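You operate a simulated robot arm through the tools that you are given. There is no shell and no other tool. Be economical: measure what you need, move in short steps, check, and stop when the job is done.

The job below is to be done with a simulated robot arm. You get a single attempt, and the scene is never put back.

Task
Uncap collar 5, stand the cream duct in it and fit the yellow elbow on top.
Fine: at the low duct; slide the yellow block clear, purple tab cap on the tool bench; the other fittings and the white block stay.

Only the result counts: the job must be done as asked and must still hold three seconds after the hand-in. Knocking over, shifting, dropping, spilling or breaking anything else fails it. Lids that push on must go on centred and level and be pressed home; caps that screw on are set level and turned clockwise until they are tight.

Robot
A 7-joint arm with a two-finger parallel gripper on a trunk, on a base that drives. Base frame: it is fixed to the floor where the robot stands at the start and does not move with it; the origin is under the middle of the robot, x ahead of it, y to its left, z up. Lengths are in mm, angles in rad, forces in N, time in s.
With the tool pointing down near the work surface it reaches from about 200 to 740 mm from the robot's upright axis, wherever it stands. Its first joint turns from -2.897 to 2.897 rad. Places, roughly: cream elbow, yellow elbow [500, -1000, 1000]; size five collar of the low duct [900, 100, 1100]; top of the tool bench [500, -900, 900]; white block of the low duct [700, -400, 1100]; yellow block of the low duct [800, 0, 1100]. Payload 1.57 kg.
Tool frame: the origin (TCP) lies between the finger pads and is the grasp point; the fingertips stand 30 mm ahead of it; z points along the fingers, y is the line along which they close. The gripper opens to 110 mm. The fingers are 24 mm wide and 12 mm thick; the gripper's body (48 by 112 mm) begins 78 mm behind the TCP.
Orientation is told as [roll, pitch, yaw] about the base's x, y, z axes, in that order, counted from this pose: with the fingers straight down and closing along the base's y, the tool's x points along the base's -x, its y along +y and its z along -z.

Tools
- The arm moves only by the tool move_arm. Its arguments are lists of equal length, an entry for each row: "delta_pos": the shift along the base's x, y, z in mm, a list of three; "turn": the turn, a rotation vector about the base's x, y, z in rad, a list of three; "grip": the finger opening in mm, from 0 to 110. In form: {"delta_pos": [[x, y, z], ...], "turn": [[ax, ay, az], ...], "grip": [grip, ...]}. A call has 1 to 20 rows; each row is the pose to reach, as a shift and turn from the pose commanded when the call began. Rows are played at 5 a second. More than 50 mm and 0.15 rad between two rows, or a gripper value outside its range, and nothing of the call is played. Where a pose cannot be reached the arm comes as near as it can. A force on the tool above 40 N (or 10 N above the force at the start of the call, whichever is more), or a blocked arm, ends the call early, and 0.2 s more pass. Each finger travels about 45 mm/s and halts on what it meets, pressing with about 41 N; the grip force reading is that of the motor and also rises with nothing between the fingers. The clock runs only during rows and for 0.2 s after the last one: add rows that repeat a pose to give the fingers time. The reply holds the time, the measured pose of the TCP, the force on the tool along the base axes, the opening and the grip force, in the units named above and with some noise, with the torque about the TCP (base axes, N m) and any sound that the robot's microphone picked up.
- Cameras (640 x 400 px; columns grow to the right, rows downward): "scene" is now at [18.6, 111, 1570.5]; the picture's right is [-0.49, -0.87, 0.00], its down [-0.44, 0.25, -0.86] and it looks along [0.75, -0.42, -0.50] (base axes); focal length 288 px, centre (320, 200). "wrist" rides on the gripper at [70, 16, -141] in the tool frame; the picture's right is [-0.23, 0.97, 0.00], its down [-0.86, -0.20, -0.48] and it looks along [-0.47, -0.11, 0.88] (tool axes); focal length 222 px, centre (320, 200). There is no depth. A picture from a camera that has moved, and an enlarged one, comes with that camera's place and axes in the base frame and with its lens.
- snapshot(camera): a new picture of that camera. It takes no simulated time.
- move_column(by): slides the trunk up (or, below 0, down) by that many mm; the arm and the scene camera ride with it, the base frame stays. It gives what a move gives, with no picture.
- steer(legs): drives the robot by 1 to 6 legs, each [ahead, turn to the left] in mm and rad, along the robot's own axes; the way and the turn of a leg run together, so that a leg with both is an arc; at most 1500 mm and 3.142 rad a leg. The arm and the cameras ride along, it lands a little off, and it stops where it bumps. It gives what a move gives.
- aim_head(pan, tilt): turns the head with the scene camera to pan (to the left, within 2.705 rad either way) and tilt (down, from -0.506 to 1.204), counted from straight ahead of the robot. It gives what a move gives.
- zoom(camera, box): a new picture of the part [left, top, right, bottom] of that camera's present view, enlarged. It takes no simulated time.
- finish_job(): hands the job in; it is judged then, once.

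Work in short steps. Places have to be worked out from the pictures, the camera data and where the tool is seen: move nearer, look again, correct. Check each grasp and each placing, and mend what went wrong. You have 120 turns and 82 pictures in all, those below and enlarged ones among them. Open the gripper and draw the arm clear of the work before you hand the job in, unless the task says otherwise; then end with one line.

The tools are called after "Emit:" as a command line: name --argument value ..., lists and objects as JSON in quotes. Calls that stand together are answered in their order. move_arm: Moves the arm, as the interface text tells. Its arguments: {"type":"object","properties":{"delta_pos":{"type":"array","items":{"type":"array","items":{"type":"number"}}},"turn":{"type":"array","items":{"type":"array","items":{"type":"number"}}},"grip":{"type":"array","items":{"type":"number"}}},"required":["delta_pos","turn","grip"]} The other tools are called the same way: move_column (by) slides the trunk up or down; steer (legs) drives the base; aim_head (pan, tilt) turns the head that bears the scene camera; snapshot (camera) takes a picture; zoom (camera, box) takes an enlarged picture of a part of a camera's view; finish_job () hands the job in.

At the start:

```text
t: 0.0
tool_pos: [252.0, -322.2, 1329.8]
tcp_rot: [0.0, -0.001, 0.0]
contact_force: [0.1, 0.2, 0.0]
torque: [-0.02, -0.02, 0.04]
gripper_width: 110.0
finger_force: 0.1
trunk travel left (down, up): [-484.0, 106.0]
robot x, y, heading: [4.3, 0.7, 0.004]
head pan, tilt: [-0.515, 0.527]
```

scene: 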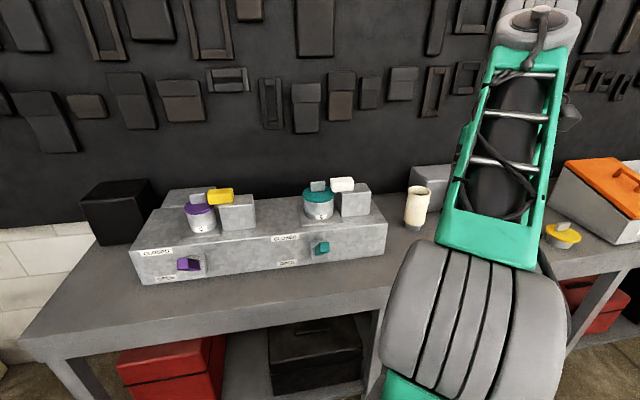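
wrist: 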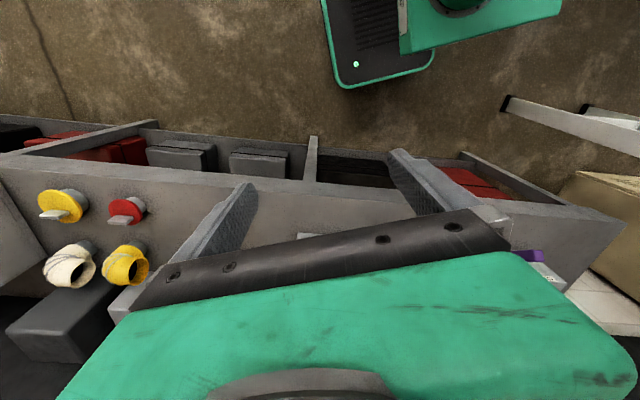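

The scene shows the low duct with purple and teal collars, each with a block by its cap. I'll zoom in to see the details.

Emit:
zoom --camera "scene" --box '[130, 160, 290, 290]'

Emit:
zoom --camera "scene" --box '[270, 150, 450, 270]'

Emit:
zoom --camera "wrist" --box '[0, 160, 240, 320]'

```text
3.08 times, centred on (210, 225) of scene
camera zoom: at [18.6, 111.0, 1570.5], right [-0.49, -0.87, 0.0], down [-0.44, 0.25, -0.86], along [0.75, -0.42, -0.5], focal length 886 px, centre (658, 123)
```

zoom: 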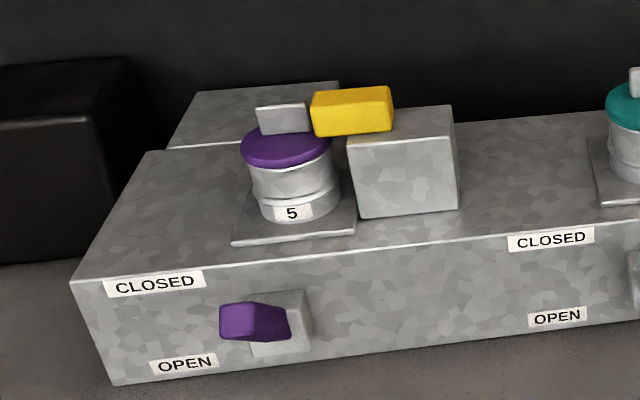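

```text
3.33 times, centred on (360, 210) of scene
camera zoom: at [18.6, 111.0, 1570.5], right [-0.49, -0.87, 0.0], down [-0.44, 0.25, -0.86], along [0.75, -0.42, -0.5], focal length 959 px, centre (187, 167)
```

zoom: 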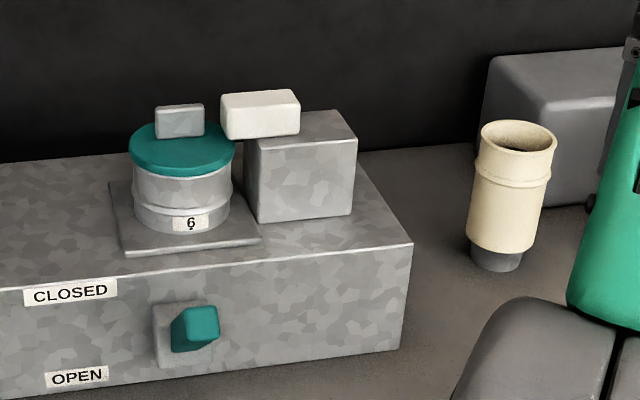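

```text
2.50 times, centred on (120, 240) of wrist
camera zoom: at [182.1, -305.9, 1472.4], right [0.23, 0.97, 0.0], down [0.86, -0.2, 0.48], along [0.47, -0.11, -0.88], focal length 555 px, centre (820, 100)
```

zoom: 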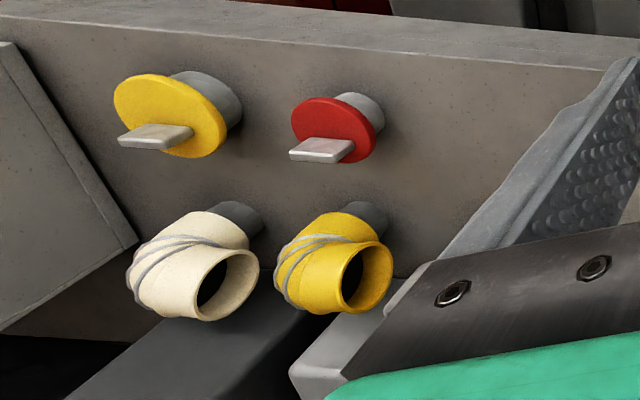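

Collar 5 carries the purple cap, with the yellow block overhanging it. Next I'll look at the tool bench, and get a closer crop of the levers.

Emit:
aim_head --pan -1.15 --tilt 0.6

Emit:
snapshot --camera "scene"

```text
t: 1.0
tool_pos: [252.9, -323.2, 1329.8]
tcp_rot: [0.0, -0.002, -0.001]
contact_force: [0.2, -0.7, -0.7]
torque: [-0.03, 0.02, -0.02]
gripper_width: 109.9
finger_force: 0.0
trunk travel left (down, up): [-484.0, 106.0]
robot x, y, heading: [1.5, -2.8, 0.003]
head pan, tilt: [-1.15, 0.6]
```

```text
76 pictures are left
camera scene: at [-24.0, 74.8, 1563.9], right [-0.91, -0.41, 0.0], down [-0.23, 0.52, -0.83], along [0.34, -0.75, -0.56], focal length 288 px, centre (320, 200)
```

scene: 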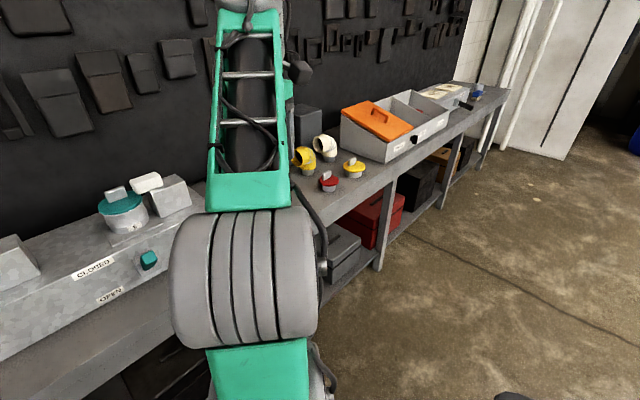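

The tool bench continues the same line, with the elbows and spare caps on posts. I'll look down ahead to judge the base's clearance to the bench.

Emit:
aim_head --pan 0.0 --tilt 1.1

Emit:
snapshot --camera "scene"

```text
t: 2.4
tool_pos: [251.5, -322.3, 1330.3]
tcp_rot: [0.001, 0.0, -0.002]
contact_force: [0.3, 0.1, 0.4]
torque: [0.02, -0.01, 0.02]
gripper_width: 109.8
finger_force: 0.1
trunk travel left (down, up): [-484.0, 106.0]
robot x, y, heading: [-2.0, -1.0, -0.002]
head pan, tilt: [0.0, 1.1]
```

```text
75 pictures are left
camera scene: at [3.0, 155.4, 1525.3], right [0.0, -1.0, 0.0], down [-0.89, 0.0, -0.45], along [0.45, 0.0, -0.89], focal length 288 px, centre (320, 200)
```

scene: 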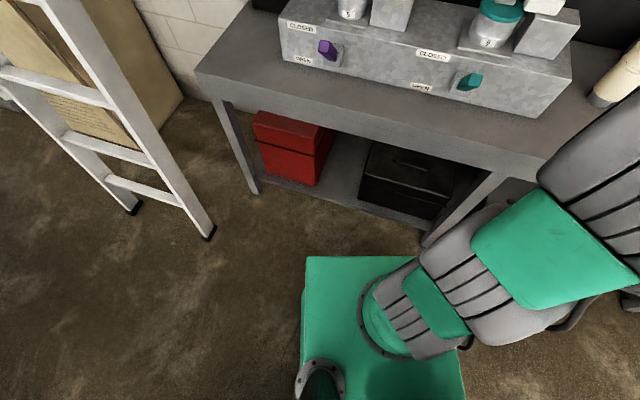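

The base front lies about 300 mm ahead of the axis and the bench edge is about 550 mm off, running at about 20°. I'll drive to a spot in front of collar 5, facing the bench squarely.

Emit:
steer --legs '[[0, 0.767], [265, 0], [0, -1.12]]'

Emit:
aim_head --pan 0.0 --tilt 0.85

Emit:
snapshot --camera "scene"

Emit:
snapshot --camera "wrist"

```text
t: 9.2
tool_pos: [323.4, -197.6, 1330.1]
tcp_rot: [0.0, -0.002, -0.326]
contact_force: [0.8, -0.5, 0.0]
torque: [0.03, 0.02, -0.03]
gripper_width: 110.3
finger_force: 0.1
trunk travel left (down, up): [-484.0, 106.0]
robot x, y, heading: [191.0, 188.5, -0.324]
head pan, tilt: [0.0, 1.1]
```

```text
t: 9.9
tool_pos: [323.6, -196.8, 1331.0]
tcp_rot: [-0.001, 0.0, -0.327]
contact_force: [0.0, -1.0, -0.6]
torque: [0.01, -0.01, -0.01]
gripper_width: 110.0
finger_force: 0.0
trunk travel left (down, up): [-484.0, 106.0]
robot x, y, heading: [187.1, 192.8, -0.325]
head pan, tilt: [0.0, 0.85]
```

```text
74 pictures are left
camera scene: at [253.9, 330.9, 1543.0], right [-0.32, -0.95, 0.0], down [-0.71, 0.24, -0.66], along [0.62, -0.21, -0.75], focal length 288 px, centre (320, 200)
```

scene: 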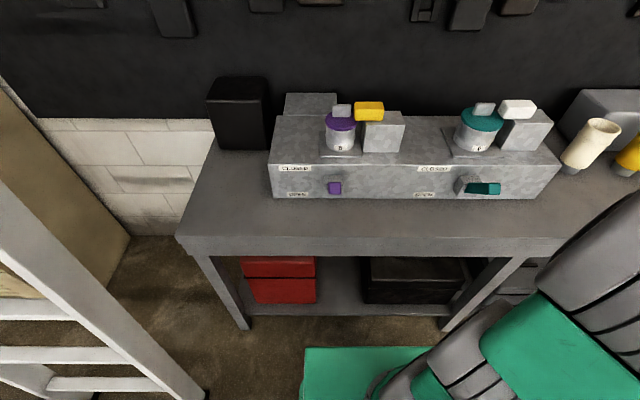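

```text
73 pictures are left
camera wrist: at [261.9, -158.7, 1472.4], right [0.53, 0.85, 0.0], down [0.75, -0.46, 0.48], along [0.41, -0.25, -0.88], focal length 222 px, centre (320, 200)
```

wrist: 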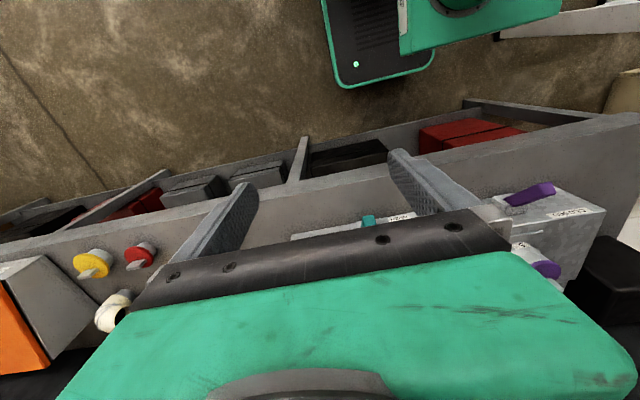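

The bench is now square to the robot and collar 5 is at about (858, 69). I'll creep 30 mm closer, then bring the wrist camera over the collar.

Emit:
steer --legs '[[30, 0]]'

Emit:
move_arm --delta_pos '[[35, 30, 0], [70, 60, 0], [105, 90, 0], [140, 120, 0], [175, 150, 0], [210, 180, 0], [245, 210, 0], [280, 240, 0], [310, 270, 0], [340, 300, 0], [340, 300, 0]]' --turn '[[0, 0, 0], [0, 0, 0], [0, 0, 0], [0, 0, 0], [0, 0, 0], [0, 0, 0], [0, 0, 0], [0, 0, 0], [0, 0, 0], [0, 0, 0], [0, 0, 0]]' --grip '[110, 110, 110, 110, 110, 110, 110, 110, 110, 110, 110]'

Emit:
snapshot --camera "wrist"

Emit:
snapshot --camera "scene"

```text
t: 10.8
tool_pos: [352.7, -207.0, 1330.9]
tcp_rot: [0.001, 0.0, -0.326]
contact_force: [-0.5, -0.2, -0.8]
torque: [0.01, 0.03, 0.01]
gripper_width: 110.2
finger_force: 0.1
trunk travel left (down, up): [-484.0, 106.0]
robot x, y, heading: [217.8, 181.1, -0.327]
head pan, tilt: [0.0, 0.85]
```

```text
t: 12.0
tool_pos: [516.3, -69.1, 1328.2]
tcp_rot: [-0.006, -0.007, -0.313]
contact_force: [-0.6, -2.2, -2.0]
torque: [0.21, -0.17, 0.14]
gripper_width: 110.0
finger_force: 0.1
trunk travel left (down, up): [-484.0, 106.0]
robot x, y, heading: [216.3, 179.9, -0.324]
head pan, tilt: [0.0, 0.85]
stopped in row 5: the force on the tool passed its limit (the readings are from after the stop); the commanded pose is now the measured one
```

```text
72 pictures are left
camera wrist: at [453.6, -30.4, 1470.0], right [0.52, 0.86, 0.0], down [0.75, -0.45, 0.49], along [0.41, -0.25, -0.87], focal length 222 px, centre (320, 200)
```

wrist: 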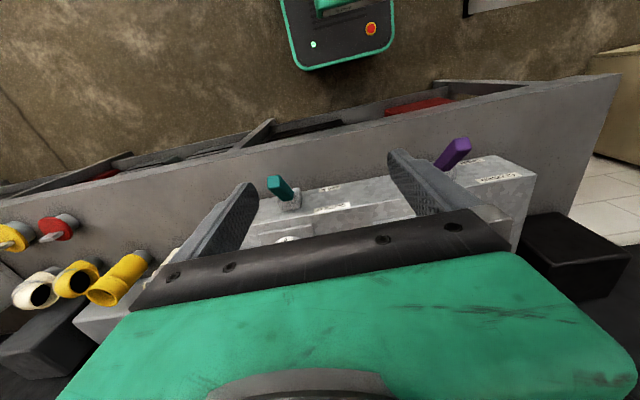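

```text
71 pictures are left
camera scene: at [282.3, 320.8, 1543.1], right [-0.32, -0.95, 0.0], down [-0.71, 0.24, -0.66], along [0.63, -0.21, -0.75], focal length 288 px, centre (320, 200)
```

scene: 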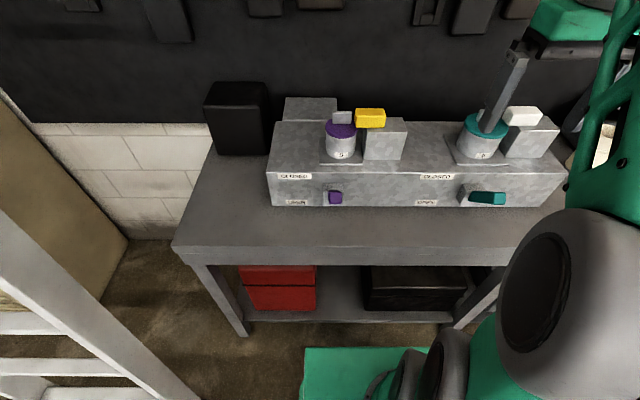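

The stop left only small residual forces and nothing is near the hand, so it looks dynamic. I'll continue with smaller steps.

Emit:
move_arm --delta_pos '[[10, 10, 2], [25, 25, 2], [42, 42, 2], [60, 58, 2], [78, 75, 2], [96, 92, 2], [114, 109, 2], [132, 126, 2], [150, 143, 2], [165, 160, 2], [175, 172, 2], [180, 175, 2], [180, 175, 2]]' --turn '[[0, 0, 0], [0, 0, 0], [0, 0, 0], [0, 0, 0], [0, 0, 0], [0, 0, 0], [0, 0, 0], [0, 0, 0], [0, 0, 0], [0, 0, 0], [0, 0, 0], [0, 0, 0], [0, 0, 0]]' --grip '[110, 110, 110, 110, 110, 110, 110, 110, 110, 110, 110, 110, 110]'

Emit:
snapshot --camera "wrist"

Emit:
snapshot --camera "scene"

```text
t: 12.4
tool_pos: [526.7, -60.0, 1330.3]
tcp_rot: [-0.007, -0.012, -0.311]
contact_force: [4.6, -1.5, -5.9]
torque: [-0.27, 0.39, -0.28]
gripper_width: 110.0
finger_force: 0.0
trunk travel left (down, up): [-484.0, 106.0]
robot x, y, heading: [216.3, 181.2, -0.327]
head pan, tilt: [0.0, 0.85]
stopped in row 2: the force on the tool passed its limit (the readings are from after the stop); the commanded pose is now the measured one
```

```text
70 pictures are left
camera wrist: at [463.9, -20.7, 1470.5], right [0.51, 0.86, 0.0], down [0.75, -0.45, 0.49], along [0.42, -0.26, -0.87], focal length 222 px, centre (320, 200)
```

wrist: 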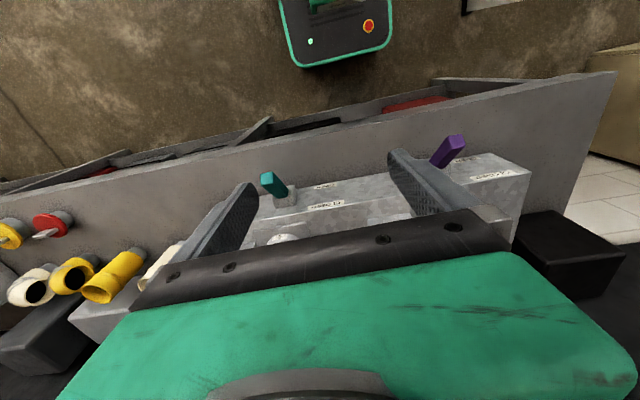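

```text
69 pictures are left
camera scene: at [282.5, 320.9, 1543.1], right [-0.32, -0.95, 0.0], down [-0.71, 0.24, -0.66], along [0.63, -0.21, -0.75], focal length 288 px, centre (320, 200)
```

scene: 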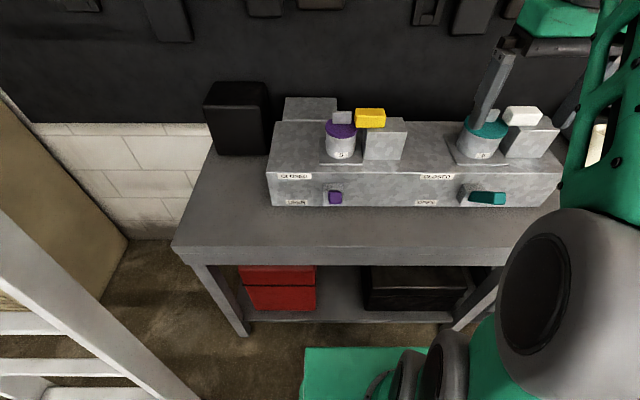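

The tool is in free air, so something in the arm's own posture is stiff when it swings left. I'll try going outward first along the robot's forward direction.

Emit:
move_arm --delta_pos '[[0, 0, 0], [10, -3, 0], [28, -9, 0], [47, -16, 0], [66, -22, 0], [85, -28, 0], [104, -35, 0], [123, -41, 0], [142, -47, 0]]' --turn '[[0, 0, 0], [0, 0, 0], [0, 0, 0], [0, 0, 0], [0, 0, 0], [0, 0, 0], [0, 0, 0], [0, 0, 0], [0, 0, 0]]' --grip '[110, 110, 110, 110, 110, 110, 110, 110, 110]'

```text
t: 13.2
tool_pos: [552.2, -69.0, 1331.3]
tcp_rot: [-0.009, -0.017, -0.304]
contact_force: [8.4, -2.6, -11.6]
torque: [-0.22, 0.49, -0.29]
gripper_width: 109.7
finger_force: 0.0
trunk travel left (down, up): [-484.0, 106.0]
robot x, y, heading: [217.6, 181.2, -0.325]
head pan, tilt: [0.0, 0.85]
stopped in row 4: the force on the tool passed its limit (the readings are from after the stop); the commanded pose is now the measured one
```

The force grows as though the hand presses on something behind and above it. I'll turn the head to see the arm.

Emit:
aim_head --pan -0.75 --tilt 0.35

Emit:
snapshot --camera "scene"

```text
t: 14.3
tool_pos: [552.6, -69.4, 1330.0]
tcp_rot: [-0.009, -0.015, -0.306]
contact_force: [9.8, -8.6, -20.2]
torque: [-0.02, 0.1, -0.08]
gripper_width: 109.9
finger_force: 0.0
trunk travel left (down, up): [-484.0, 106.0]
robot x, y, heading: [214.7, 179.2, -0.329]
head pan, tilt: [-0.75, 0.351]
```

```text
68 pictures are left
camera scene: at [253.0, 264.3, 1586.6], right [-0.88, -0.48, 0.0], down [-0.16, 0.3, -0.94], along [0.45, -0.83, -0.34], focal length 288 px, centre (320, 200)
```

scene: 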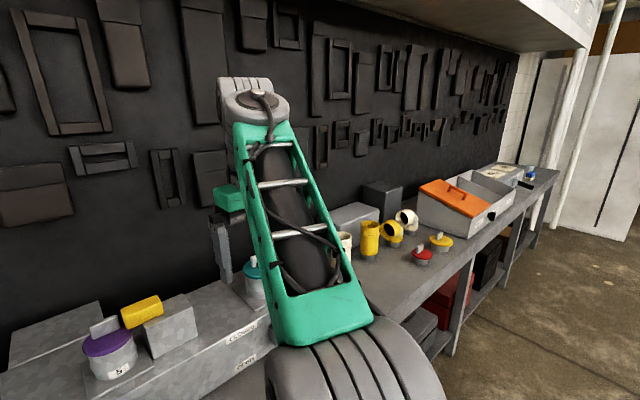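

There is an overhead cabinet above the bench; the wrist top may be rubbing it. I'll look up to check.

Emit:
aim_head --pan -0.4 --tilt -0.35

Emit:
snapshot --camera "scene"

```text
t: 15.4
tool_pos: [552.2, -68.7, 1329.9]
tcp_rot: [-0.01, -0.015, -0.306]
contact_force: [10.5, -8.6, -20.9]
torque: [-0.03, 0.07, -0.05]
gripper_width: 110.0
finger_force: 0.2
trunk travel left (down, up): [-484.0, 106.0]
robot x, y, heading: [212.9, 179.4, -0.329]
head pan, tilt: [-0.4, -0.351]
```

```text
67 pictures are left
camera scene: at [265.6, 295.8, 1648.5], right [-0.66, -0.75, 0.0], down [0.26, -0.23, -0.94], along [0.7, -0.62, 0.34], focal length 288 px, centre (320, 200)
```

scene: 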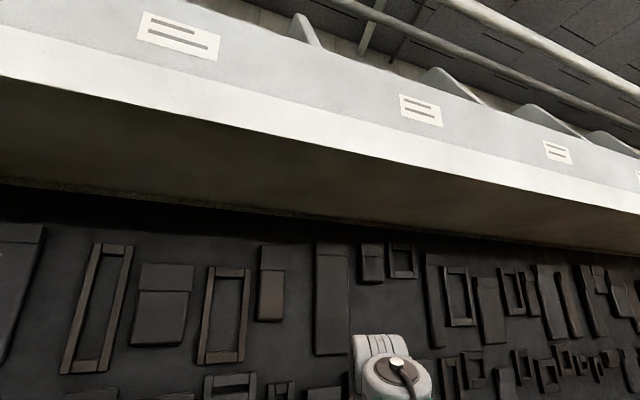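

The cabinet is clear above the wrist. The low elbow may be near the bench edge instead, so I'll look down at it.

Emit:
aim_head --pan -0.75 --tilt 1.0

Emit:
snapshot --camera "scene"

```text
t: 16.9
tool_pos: [553.2, -68.2, 1329.0]
tcp_rot: [-0.008, -0.015, -0.306]
contact_force: [11.3, -7.7, -21.9]
torque: [-0.12, 0.07, -0.06]
gripper_width: 110.0
finger_force: 0.0
trunk travel left (down, up): [-484.0, 106.0]
robot x, y, heading: [218.2, 183.1, -0.321]
head pan, tilt: [-0.75, 1.0]
```

```text
66 pictures are left
camera scene: at [241.9, 284.9, 1532.0], right [-0.88, -0.47, 0.0], down [-0.4, 0.74, -0.54], along [0.26, -0.48, -0.84], focal length 288 px, centre (320, 200)
```

scene: 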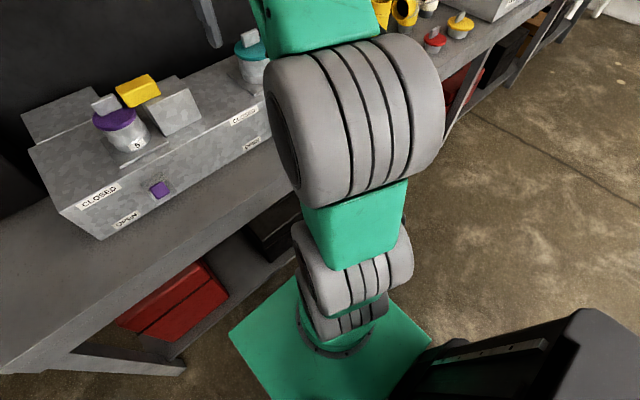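

The elbow is below the wrist, so the forearm rises and likely presses on the hand's camera. I'll back off, raise the trunk, and lower the hand to fix the posture.

Emit:
move_arm --delta_pos '[[-10, 3, 0], [-30, 10, 0], [-50, 10, 0], [-70, 0, 0], [-90, -15, 0], [-105, -30, 0], [-105, -30, 0]]' --turn '[[0, 0, 0], [0, 0, 0], [0, 0, 0], [0, 0, 0], [0, 0, 0], [0, 0, 0], [0, 0, 0]]' --grip '[110, 110, 110, 110, 110, 110, 110]'

Emit:
move_column --by 105

```text
t: 18.5
tool_pos: [448.9, -99.0, 1331.8]
tcp_rot: [-0.009, -0.015, -0.306]
contact_force: [-1.0, -0.9, 0.0]
torque: [0.03, 0.03, 0.02]
gripper_width: 110.3
finger_force: 0.1
trunk travel left (down, up): [-484.0, 106.0]
robot x, y, heading: [217.3, 179.6, -0.327]
head pan, tilt: [-0.75, 1.0]
```

```text
t: 19.9
tool_pos: [448.1, -98.3, 1436.8]
tcp_rot: [-0.009, -0.015, -0.306]
contact_force: [-0.7, -0.2, 0.5]
torque: [-0.07, 0.0, -0.02]
gripper_width: 110.1
finger_force: 0.0
trunk travel left (down, up): [-589.0, 1.0]
robot x, y, heading: [216.0, 181.9, -0.323]
head pan, tilt: [-0.75, 1.0]
```

Forces are back to zero. Now I'll lower the hand and then swing out toward collar 5.

Emit:
move_arm --delta_pos '[[3, 3, -15], [8, 10, -45], [18, 20, -75], [30, 30, -105], [50, 40, -125], [75, 60, -140], [100, 80, -140], [125, 100, -140], [150, 120, -140], [175, 140, -140], [200, 160, -140], [225, 180, -140], [240, 195, -140], [245, 200, -140]]' --turn '[[0, 0, 0], [0, 0, 0], [0, 0, 0], [0, 0, 0], [0, 0, 0], [0, 0, 0], [0, 0, 0], [0, 0, 0], [0, 0, 0], [0, 0, 0], [0, 0, 0], [0, 0, 0], [0, 0, 0], [0, 0, 0]]' --grip '[110, 110, 110, 110, 110, 110, 110, 110, 110, 110, 110, 110, 110, 110]'

Emit:
snapshot --camera "wrist"

```text
t: 22.9
tool_pos: [695.3, 102.2, 1297.4]
tcp_rot: [-0.009, -0.016, -0.305]
contact_force: [-0.3, -0.2, -0.3]
torque: [0.02, -0.02, 0.0]
gripper_width: 110.2
finger_force: 0.1
trunk travel left (down, up): [-589.0, 1.0]
robot x, y, heading: [212.9, 179.4, -0.325]
head pan, tilt: [-0.75, 1.0]
```

```text
65 pictures are left
camera wrist: at [630.9, 140.5, 1437.9], right [0.51, 0.86, -0.01], down [0.75, -0.44, 0.49], along [0.42, -0.26, -0.87], focal length 222 px, centre (320, 200)
```

wrist: 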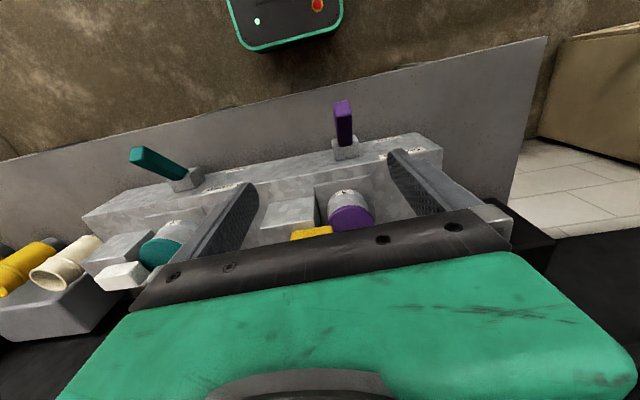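

The arm moves freely now. I'll aim the head at collar 5 and take an enlarged view of the block, cap and lever.

Emit:
aim_head --pan -0.1 --tilt 0.7

Emit:
zoom --camera "scene" --box '[180, 100, 500, 300]'

```text
t: 23.9
tool_pos: [693.7, 100.4, 1296.6]
tcp_rot: [-0.011, -0.017, -0.306]
contact_force: [0.3, 0.3, -0.7]
torque: [0.01, -0.01, 0.0]
gripper_width: 109.6
finger_force: 0.0
trunk travel left (down, up): [-589.0, 1.0]
robot x, y, heading: [214.7, 177.9, -0.321]
head pan, tilt: [-0.099, 0.7]
```

```text
2.00 times, centred on (340, 200) of scene
camera zoom: at [286.2, 311.2, 1660.2], right [-0.41, -0.91, 0.0], down [-0.59, 0.27, -0.76], along [0.7, -0.32, -0.64], focal length 576 px, centre (280, 200)
```

zoom: 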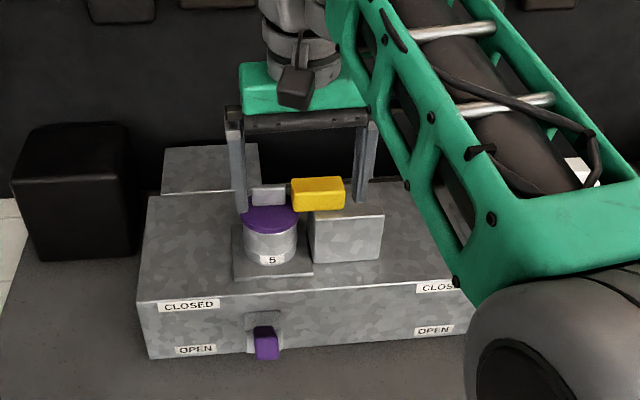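

The levers both point outward and up (closed) and need no touch. By triangulation the cap top is at about (847, 71, 1114) and the yellow block at about (843, -3, 1139). I'll turn the hand 90° so the fingers close across the block, and move above it.

Emit:
move_arm --delta_pos '[[10, -7, 0], [25, -15, 0], [40, -25, 0], [55, -35, 0], [70, -45, 0], [85, -55, 0], [100, -65, 0], [115, -75, 0], [130, -87, 0], [142, -95, 0], [148, -103, 0], [148, -103, 0]]' --turn '[[0.002, 0.003, 0.14], [0.004, 0.006, 0.28], [0.006, 0.008, 0.42], [0.008, 0.01, 0.56], [0.01, 0.013, 0.7], [0.01, 0.013, 0.84], [0.01, 0.015, 0.98], [0.01, 0.017, 1.12], [0.01, 0.017, 1.26], [0.01, 0.017, 1.4], [0.01, 0.017, 1.53], [0.01, 0.017, 1.53]]' --grip '[110, 110, 110, 110, 110, 110, 110, 110, 110, 110, 110, 110]'

Emit:
snapshot --camera "wrist"

```text
t: 26.5
tool_pos: [839.9, -0.2, 1294.9]
tcp_rot: [0.006, -0.007, 1.227]
contact_force: [1.1, 0.2, 0.1]
torque: [0.01, 0.07, 0.0]
gripper_width: 110.2
finger_force: 0.1
out of reach, approached as far as the arm can: row 11, 12
trunk travel left (down, up): [-589.0, 1.0]
robot x, y, heading: [214.5, 177.0, -0.323]
head pan, tilt: [-0.099, 0.7]
```

```text
63 pictures are left
camera wrist: at [801.6, -60.5, 1436.3], right [-0.84, 0.54, 0.01], down [0.48, 0.73, 0.48], along [0.26, 0.41, -0.88], focal length 222 px, centre (320, 200)
```

wrist: 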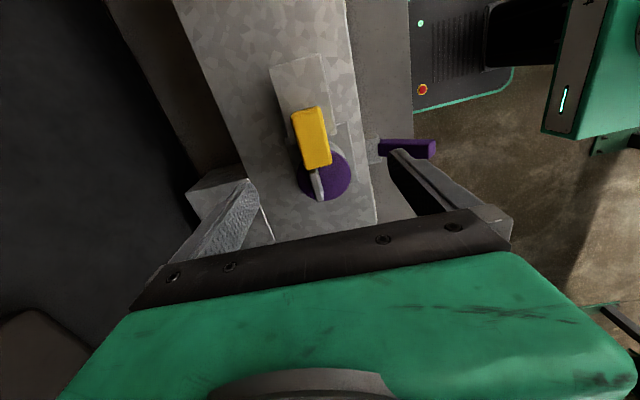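

Clear view: the yellow block lies along the bench, overhanging the cap's tab; the block top is near z = 1160 at about (845, -7). I'll descend above it with the fingers aligned.

Emit:
move_arm --delta_pos '[[2, -2, -20], [4, -5, -45], [5, -6, -70], [5, -6, -90], [5, -6, -90]]' --turn '[[0, 0, -0.02], [0, 0, -0.03], [0, 0, -0.03], [0, 0, -0.03], [0, 0, -0.03]]' --grip '[100, 90, 80, 80, 80]'

Emit:
snapshot --camera "wrist"

Emit:
zoom --camera "scene" --box '[240, 120, 440, 245]'

```text
t: 27.7
tool_pos: [844.0, -6.1, 1203.0]
tcp_rot: [0.005, -0.005, 1.194]
contact_force: [-1.2, -0.6, 0.4]
torque: [-0.02, 0.0, 0.0]
gripper_width: 80.0
finger_force: 0.0
trunk travel left (down, up): [-589.0, 1.0]
robot x, y, heading: [213.9, 178.5, -0.326]
head pan, tilt: [-0.099, 0.7]
```

```text
62 pictures are left
camera wrist: at [804.2, -64.8, 1345.7], right [-0.82, 0.57, 0.01], down [0.5, 0.72, 0.48], along [0.27, 0.4, -0.88], focal length 222 px, centre (320, 200)
```

wrist: 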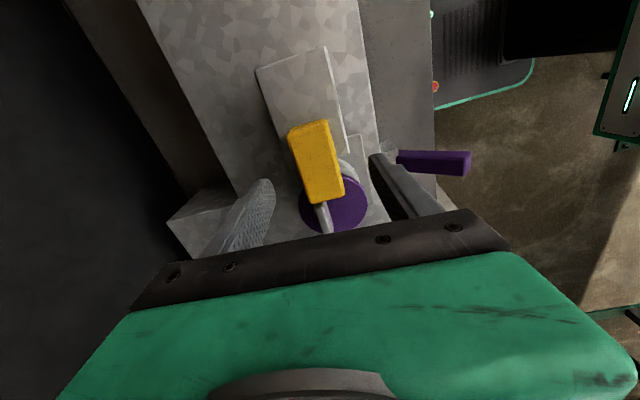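

```text
3.20 times, centred on (340, 182) of scene
camera zoom: at [286.3, 311.2, 1660.3], right [-0.41, -0.91, 0.0], down [-0.59, 0.27, -0.76], along [0.7, -0.32, -0.64], focal length 921 px, centre (256, 256)
```

zoom: 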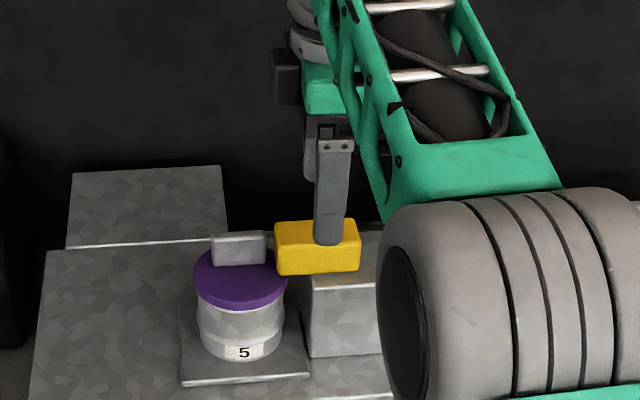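

The fingers are aligned with the block and straddle it. I'll lower 31 mm and close on it.

Emit:
move_arm --delta_pos '[[0, -5, -12], [0, -5, -24], [0, -5, -31], [0, -5, -31], [0, -5, -31], [0, -5, -31], [0, -5, -31], [0, -5, -31]]' --turn '[[0, 0, 0], [0, 0, 0], [0, 0, 0], [0, 0, 0], [0, 0, 0], [0, 0, 0], [0, 0, 0], [0, 0, 0]]' --grip '[80, 80, 80, 65, 50, 35, 20, 20]'

Emit:
zoom --camera "scene" --box '[240, 120, 440, 245]'

```text
t: 29.5
tool_pos: [845.7, -11.0, 1174.5]
tcp_rot: [0.005, -0.007, 1.196]
contact_force: [6.5, -2.0, 1.4]
torque: [-0.28, -0.2, 0.49]
gripper_width: 40.4
finger_force: 30.2
trunk travel left (down, up): [-589.0, 1.0]
robot x, y, heading: [215.4, 181.1, -0.331]
head pan, tilt: [-0.099, 0.7]
```

```text
3.20 times, centred on (340, 182) of scene
camera zoom: at [287.2, 310.9, 1660.3], right [-0.41, -0.91, 0.0], down [-0.59, 0.27, -0.76], along [0.7, -0.32, -0.64], focal length 921 px, centre (256, 256)
```

zoom: 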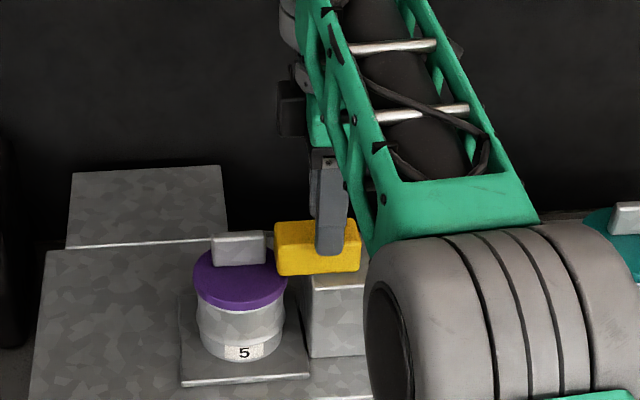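

The block is gripped at 40 mm. I'll slide it along the bench, away from the cap, by 48 mm.

Emit:
move_arm --delta_pos '[[-3, -7, 0], [-6, -15, 0], [-9, -23, 0], [-12, -31, 0], [-15, -39, 0], [-18, -45, 0], [-18, -45, 0]]' --turn '[[0, 0, 0], [0, 0, 0], [0, 0, 0], [0, 0, 0], [0, 0, 0], [0, 0, 0], [0, 0, 0]]' --grip '[20, 20, 20, 20, 20, 20, 20]'

Emit:
zoom --camera "scene" --box '[240, 120, 440, 245]'

Emit:
snapshot --camera "wrist"

```text
t: 31.1
tool_pos: [830.0, -56.3, 1173.9]
tcp_rot: [0.001, -0.005, 1.192]
contact_force: [29.1, -9.1, 16.2]
torque: [-0.13, -0.77, 1.31]
gripper_width: 40.5
finger_force: 45.2
trunk travel left (down, up): [-589.0, 1.0]
robot x, y, heading: [215.4, 178.1, -0.326]
head pan, tilt: [-0.099, 0.7]
```

```text
3.20 times, centred on (340, 182) of scene
camera zoom: at [289.7, 310.2, 1660.3], right [-0.41, -0.91, 0.0], down [-0.59, 0.27, -0.76], along [0.7, -0.32, -0.65], focal length 921 px, centre (256, 256)
```

zoom: 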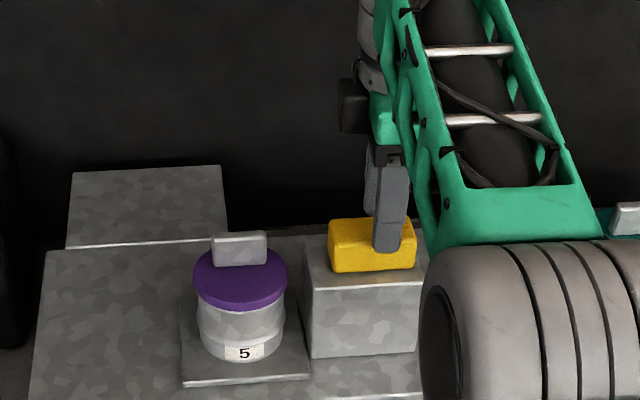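

```text
58 pictures are left
camera wrist: at [788.2, -116.8, 1315.5], right [-0.82, 0.57, 0.0], down [0.5, 0.72, 0.48], along [0.27, 0.4, -0.88], focal length 222 px, centre (320, 200)
```

wrist: 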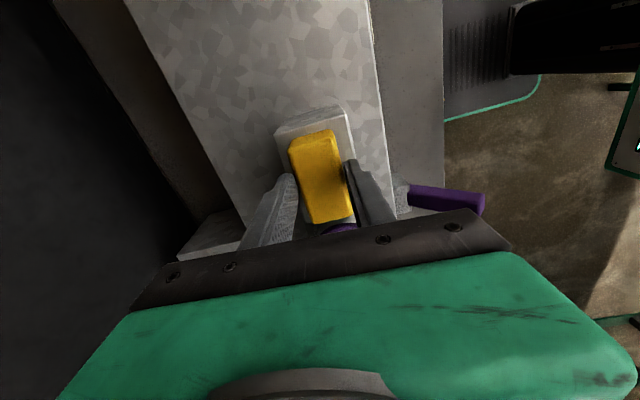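

The block is fully on the box and clear of the cap. I'll relieve the side load slightly, release, and rise.

Emit:
move_arm --delta_pos '[[3, -1, -1], [6, -2, -2], [6, -2, 0], [6, -2, 0], [6, -2, 0], [6, -2, 20], [6, -2, 50], [6, -2, 70]]' --turn '[[0, 0, 0], [0, 0, 0], [0, 0, 0], [0, 0, 0], [0, 0, 0], [0, 0, 0], [0, 0, 0], [0, 0, 0]]' --grip '[20, 20, 45, 60, 70, 70, 70, 70]'

```text
t: 32.9
tool_pos: [830.2, -59.5, 1244.2]
tcp_rot: [0.008, -0.006, 1.194]
contact_force: [0.5, 0.4, -0.4]
torque: [0.03, 0.01, 0.02]
gripper_width: 69.8
finger_force: 0.1
trunk travel left (down, up): [-589.0, 1.0]
robot x, y, heading: [216.6, 178.8, -0.33]
head pan, tilt: [-0.099, 0.7]
```

Released cleanly. Now I'll hover over the cap's tab and look.

Emit:
move_arm --delta_pos '[[8, 25, 0], [18, 55, 0], [28, 90, 0], [36, 112, 0], [38, 120, 0], [38, 120, 0]]' --turn '[[0, 0, 0], [0, 0, 0], [0, 0, 0], [0, 0, 0], [0, 0, 0], [0, 0, 0]]' --grip '[70, 70, 70, 70, 70, 70]'

Emit:
snapshot --camera "wrist"

Emit:
zoom --camera "scene" --box '[240, 120, 440, 245]'

```text
t: 34.3
tool_pos: [869.1, 58.1, 1244.3]
tcp_rot: [0.006, -0.006, 1.193]
contact_force: [-0.3, 0.5, 0.2]
torque: [0.0, -0.01, -0.01]
gripper_width: 70.0
finger_force: 0.0
trunk travel left (down, up): [-589.0, 1.0]
robot x, y, heading: [214.5, 180.0, -0.324]
head pan, tilt: [-0.099, 0.7]
```

```text
57 pictures are left
camera wrist: at [828.8, -0.4, 1384.8], right [-0.82, 0.57, 0.01], down [0.5, 0.72, 0.48], along [0.27, 0.4, -0.88], focal length 222 px, centre (320, 200)
```

wrist: 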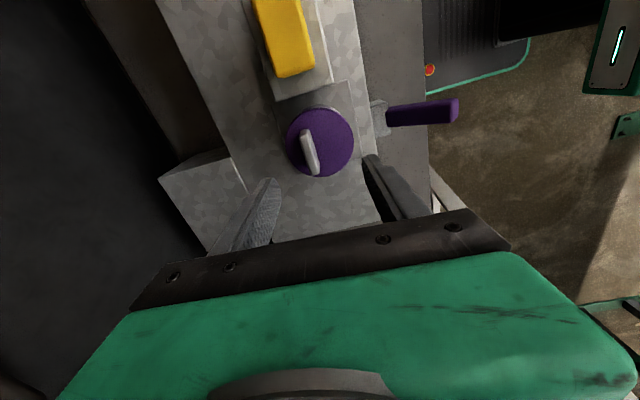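

```text
3.20 times, centred on (340, 182) of scene
camera zoom: at [286.2, 311.3, 1660.3], right [-0.41, -0.91, 0.0], down [-0.59, 0.27, -0.76], along [0.7, -0.32, -0.64], focal length 921 px, centre (256, 256)
```

zoom: 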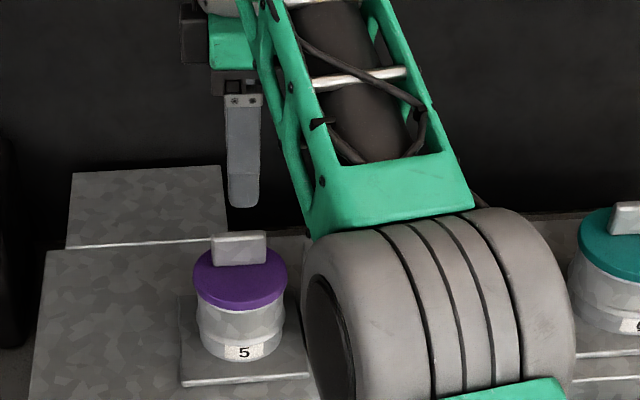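

The cap's centre triangulates to about (868, 59), top at z = 1108, tab top at 1146. I'll descend straddling the tab and close.

Emit:
move_arm --delta_pos '[[1, -1, -30], [1, -1, -60], [1, -1, -85], [1, -1, -98], [1, -1, -98], [1, -1, -98], [1, -1, -98], [1, -1, -98], [1, -1, -98]]' --turn '[[0, 0, 0], [0, 0, 0], [0, 0, 0], [0, 0, 0], [0, 0, 0], [0, 0, 0], [0, 0, 0], [0, 0, 0], [0, 0, 0]]' --grip '[60, 50, 50, 50, 35, 20, 5, 0, 0]'

Emit:
zoom --camera "scene" --box '[240, 120, 440, 245]'

Emit:
snapshot --camera "wrist"

```text
t: 36.3
tool_pos: [873.7, 56.4, 1147.1]
tcp_rot: [-0.003, -0.007, 1.195]
contact_force: [29.6, -8.6, 11.9]
torque: [-0.36, -1.19, 0.05]
gripper_width: 13.7
finger_force: 26.2
trunk travel left (down, up): [-589.0, 1.0]
robot x, y, heading: [218.0, 177.3, -0.33]
head pan, tilt: [-0.099, 0.7]
```

```text
3.20 times, centred on (340, 182) of scene
camera zoom: at [289.9, 310.0, 1660.4], right [-0.41, -0.91, 0.0], down [-0.59, 0.27, -0.76], along [0.7, -0.32, -0.65], focal length 921 px, centre (256, 256)
```

zoom: 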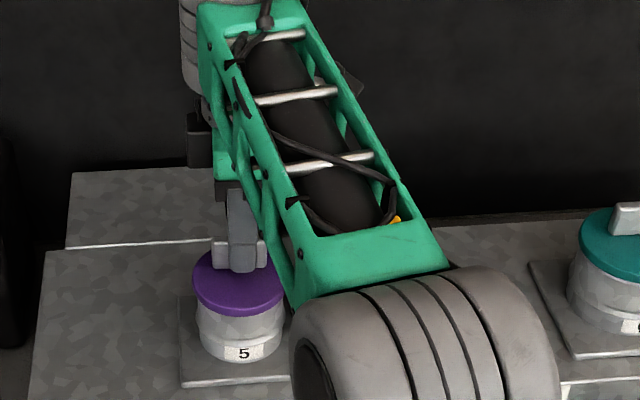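

```text
54 pictures are left
camera wrist: at [832.0, -1.6, 1288.0], right [-0.82, 0.57, 0.0], down [0.5, 0.72, 0.48], along [0.28, 0.4, -0.87], focal length 222 px, centre (320, 200)
```

wrist: 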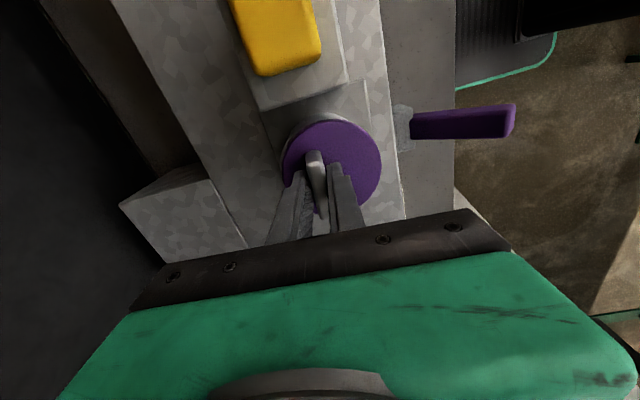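

The tab is gripped at 13.7 mm, with a side load showing I'm a few mm off centre. I'll relieve that and pull straight up.

Emit:
move_arm --delta_pos '[[1, 0, 0], [2, -1, 1], [2, -1, 1]]' --turn '[[0, 0, 0], [0, 0, 0], [0, 0, 0]]' --grip '[0, 0, 0]'

```text
t: 37.1
tool_pos: [877.0, 57.6, 1143.9]
tcp_rot: [0.004, -0.006, 1.194]
contact_force: [23.5, -10.4, 3.6]
torque: [-0.59, -1.07, 0.08]
gripper_width: 12.6
finger_force: 29.4
trunk travel left (down, up): [-589.0, 1.0]
robot x, y, heading: [217.4, 180.7, -0.326]
head pan, tilt: [-0.099, 0.7]
```

Emit:
move_arm --delta_pos '[[2, -1, 0], [4, -1, 0], [5, -2, 0], [5, -2, 0]]' --turn '[[0, 0, 0], [0, 0, 0], [0, 0, 0], [0, 0, 0]]' --grip '[0, 0, 0, 0]'

```text
t: 38.1
tool_pos: [876.8, 57.1, 1145.3]
tcp_rot: [0.007, -0.006, 1.196]
contact_force: [1.4, -1.2, -1.2]
torque: [-0.11, -0.15, -0.02]
gripper_width: 12.2
finger_force: 30.0
trunk travel left (down, up): [-589.0, 1.0]
robot x, y, heading: [215.4, 179.5, -0.327]
head pan, tilt: [-0.099, 0.7]
```

The side load is gone; the tab is centred at (877, 57). Now I'll pull straight up.

Emit:
move_arm --delta_pos '[[0, 0, 4], [0, 0, 8], [0, 0, 14], [0, 0, 22], [0, 0, 34], [0, 0, 50], [0, 0, 50]]' --turn '[[0, 0, 0], [0, 0, 0], [0, 0, 0], [0, 0, 0], [0, 0, 0], [0, 0, 0], [0, 0, 0]]' --grip '[0, 0, 0, 0, 0, 0, 0]'

Emit:
snapshot --camera "wrist"

```text
t: 39.7
tool_pos: [880.9, 58.2, 1195.3]
tcp_rot: [0.007, -0.006, 1.194]
contact_force: [-0.2, -0.6, -0.7]
torque: [0.02, -0.01, 0.01]
gripper_width: 12.3
finger_force: 29.5
trunk travel left (down, up): [-589.0, 1.0]
robot x, y, heading: [215.9, 184.4, -0.326]
head pan, tilt: [-0.099, 0.7]
```

```text
53 pictures are left
camera wrist: at [839.1, -1.9, 1337.2], right [-0.82, 0.57, 0.01], down [0.5, 0.72, 0.48], along [0.27, 0.4, -0.88], focal length 222 px, centre (320, 200)
```

wrist: 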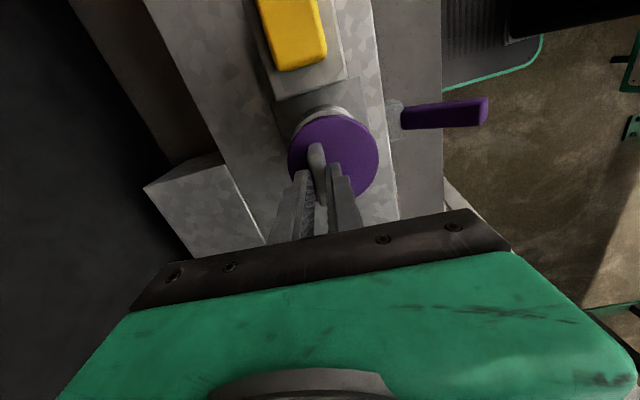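

The cap is off cleanly. I'll lift and retract it over the lever before driving to the tool bench.

Emit:
move_arm --delta_pos '[[0, 0, 30], [0, 0, 65], [-15, 5, 85], [-45, 15, 95], [-75, 25, 95], [-105, 35, 95], [-135, 45, 95], [-165, 55, 95], [-195, 65, 95], [-225, 65, 95], [-250, 65, 95], [-260, 65, 95]]' --turn '[[0, 0, 0], [0, 0, 0], [0, 0, 0], [0, 0, 0], [0, 0, 0], [0, 0, 0], [0, 0, 0], [0, 0, 0], [0, 0, 0], [0, 0, 0], [0, 0, 0], [0, 0, 0]]' --grip '[0, 0, 0, 0, 0, 0, 0, 0, 0, 0, 0, 0]'

Emit:
aim_head --pan -0.1 --tilt 0.8

Emit:
snapshot --camera "scene"

```text
t: 42.3
tool_pos: [616.3, 119.5, 1292.5]
tcp_rot: [0.006, -0.003, 1.196]
contact_force: [-0.2, -0.4, -0.6]
torque: [-0.01, -0.01, 0.0]
gripper_width: 12.1
finger_force: 28.9
out of reach, approached as far as the arm can: row 2, 3
trunk travel left (down, up): [-589.0, 1.0]
robot x, y, heading: [215.3, 178.5, -0.327]
head pan, tilt: [-0.099, 0.7]
```

```text
t: 43.0
tool_pos: [617.5, 120.3, 1293.1]
tcp_rot: [0.005, -0.007, 1.194]
contact_force: [0.1, 0.8, -1.9]
torque: [0.01, -0.01, -0.01]
gripper_width: 12.2
finger_force: 29.2
trunk travel left (down, up): [-589.0, 1.0]
robot x, y, heading: [216.4, 179.7, -0.329]
head pan, tilt: [-0.099, 0.799]
```

```text
52 pictures are left
camera scene: at [282.3, 313.0, 1652.1], right [-0.41, -0.91, 0.0], down [-0.65, 0.3, -0.7], along [0.64, -0.29, -0.72], focal length 288 px, centre (320, 200)
```

scene: 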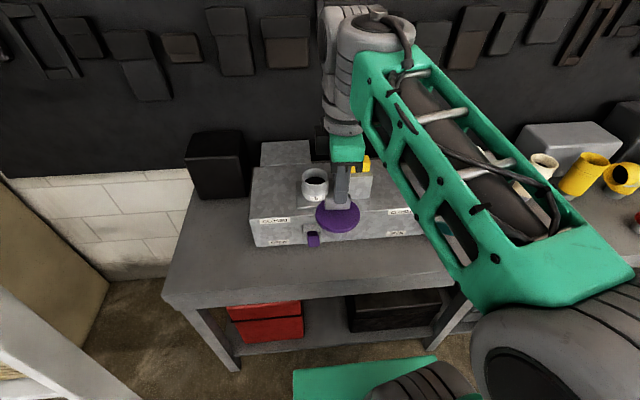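

Collar 5 is open and the cap is firmly held. I'll drive to the tool bench: back up, turn, drive along the bench, turn back.

Emit:
steer --legs '[[-60, 0], [0, -1.535], [860, 0], [0, 1.535]]'

Emit:
aim_head --pan -0.1 --tilt 0.75

Emit:
snapshot --camera "scene"

Emit:
snapshot --camera "wrist"

```text
t: 55.7
tool_pos: [318.0, -677.7, 1292.8]
tcp_rot: [0.006, -0.007, 1.246]
contact_force: [-0.4, 0.4, 0.1]
torque: [0.0, -0.04, -0.03]
gripper_width: 12.3
finger_force: 29.9
trunk travel left (down, up): [-589.0, 1.0]
robot x, y, heading: [-87.7, -640.9, -0.277]
head pan, tilt: [-0.099, 0.799]
```

```text
t: 56.3
tool_pos: [318.1, -678.3, 1291.5]
tcp_rot: [0.004, -0.005, 1.246]
contact_force: [-0.7, 0.5, -0.3]
torque: [-0.02, 0.01, 0.01]
gripper_width: 12.3
finger_force: 29.6
trunk travel left (down, up): [-589.0, 1.0]
robot x, y, heading: [-87.0, -640.6, -0.275]
head pan, tilt: [-0.099, 0.75]
```

```text
51 pictures are left
camera scene: at [-23.0, -503.3, 1656.0], right [-0.37, -0.93, 0.0], down [-0.63, 0.25, -0.73], along [0.68, -0.27, -0.68], focal length 288 px, centre (320, 200)
```

scene: 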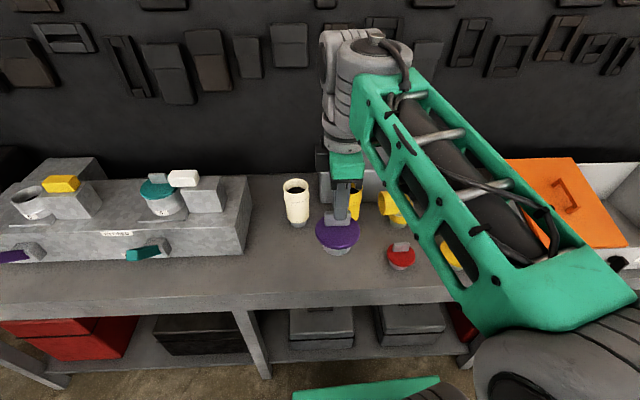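

```text
50 pictures are left
camera wrist: at [281.2, -739.6, 1433.8], right [-0.85, 0.53, 0.01], down [0.46, 0.74, 0.48], along [0.25, 0.41, -0.88], focal length 222 px, centre (320, 200)
```

wrist: 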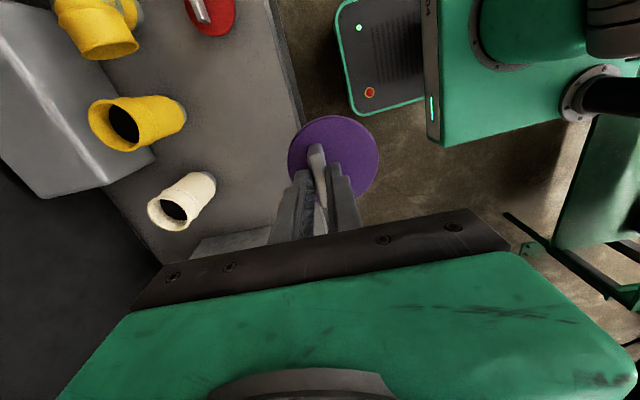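

The cream duct stands near (683, -700), and there's a free patch of bench around (455, -780), between red cap and yellow duct. I'll carry the cap over it and lower partway.

Emit:
move_arm --delta_pos '[[30, -22, 0], [60, -45, 0], [90, -68, 0], [120, -90, 0], [135, -101, -20], [137, -102, -55], [137, -102, -95], [137, -102, -135], [137, -102, -175], [137, -102, -215], [137, -102, -250], [137, -102, -265], [137, -102, -265]]' --turn '[[0, 0, 0], [0, 0, 0], [0, 0, 0], [0, 0, 0], [0, 0, 0], [0, 0, 0], [0, 0, 0], [0, 0, 0], [0, 0, 0], [0, 0, 0], [0, 0, 0], [0, 0, 0], [0, 0, 0]]' --grip '[0, 0, 0, 0, 0, 0, 0, 0, 0, 0, 0, 0, 0]'

Emit:
snapshot --camera "wrist"

Emit:
snapshot --camera "scene"

```text
t: 59.1
tool_pos: [457.3, -781.6, 1024.7]
tcp_rot: [0.005, -0.005, 1.247]
contact_force: [-0.1, -0.5, -1.0]
torque: [-0.02, 0.01, 0.0]
gripper_width: 12.3
finger_force: 29.4
out of reach, approached as far as the arm can: row 10
trunk travel left (down, up): [-589.0, 1.0]
robot x, y, heading: [-86.2, -635.0, -0.276]
head pan, tilt: [-0.099, 0.75]
```

```text
49 pictures are left
camera wrist: at [419.5, -841.7, 1166.0], right [-0.85, 0.53, 0.01], down [0.46, 0.74, 0.48], along [0.25, 0.41, -0.88], focal length 222 px, centre (320, 200)
```

wrist: 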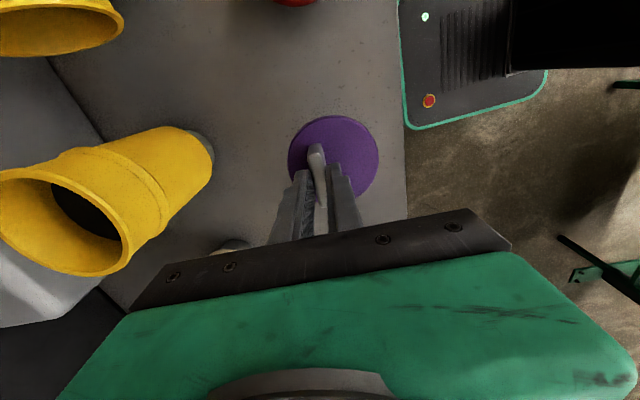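

```text
48 pictures are left
camera scene: at [-22.6, -503.1, 1656.0], right [-0.37, -0.93, 0.0], down [-0.63, 0.25, -0.73], along [0.68, -0.27, -0.68], focal length 288 px, centre (320, 200)
```

scene: 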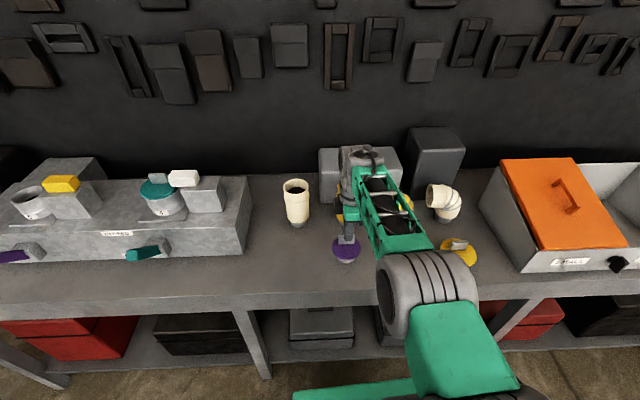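

The spot below is free bench. I'll lower slowly until the cap touches.

Emit:
move_arm --delta_pos '[[0, 0, -20], [0, 0, -40], [0, 0, -54], [0, 0, -62], [0, 0, -70], [0, 0, -76], [0, 0, -82], [0, 0, -88], [0, 0, -94], [0, 0, -100], [0, 0, -106], [0, 0, -112]]' --turn '[[0, 0, 0], [0, 0, 0], [0, 0, 0], [0, 0, 0], [0, 0, 0], [0, 0, 0], [0, 0, 0], [0, 0, 0], [0, 0, 0], [0, 0, 0], [0, 0, 0], [0, 0, 0]]' --grip '[0, 0, 0, 0, 0, 0, 0, 0, 0, 0, 0, 0]'

Emit:
zoom --camera "scene" --box '[260, 150, 500, 300]'

```text
t: 60.5
tool_pos: [459.5, -781.1, 957.7]
tcp_rot: [-0.004, -0.006, 1.243]
contact_force: [-2.4, -0.1, 12.1]
torque: [-0.06, 0.06, -0.03]
gripper_width: 12.2
finger_force: 29.3
trunk travel left (down, up): [-589.0, 1.0]
robot x, y, heading: [-82.4, -639.8, -0.274]
head pan, tilt: [-0.099, 0.75]
stopped in row 7: the force on the tool passed its limit (the readings are from after the stop); the commanded pose is now the measured one
```

```text
2.67 times, centred on (380, 225) of scene
camera zoom: at [-23.5, -503.1, 1655.8], right [-0.37, -0.93, 0.0], down [-0.63, 0.25, -0.73], along [0.68, -0.27, -0.68], focal length 768 px, centre (160, 133)
```

zoom: 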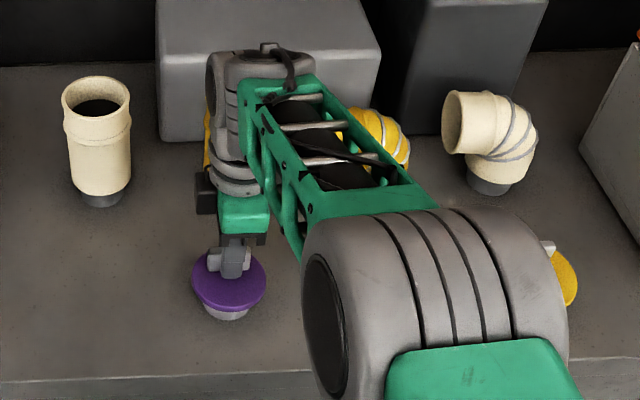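

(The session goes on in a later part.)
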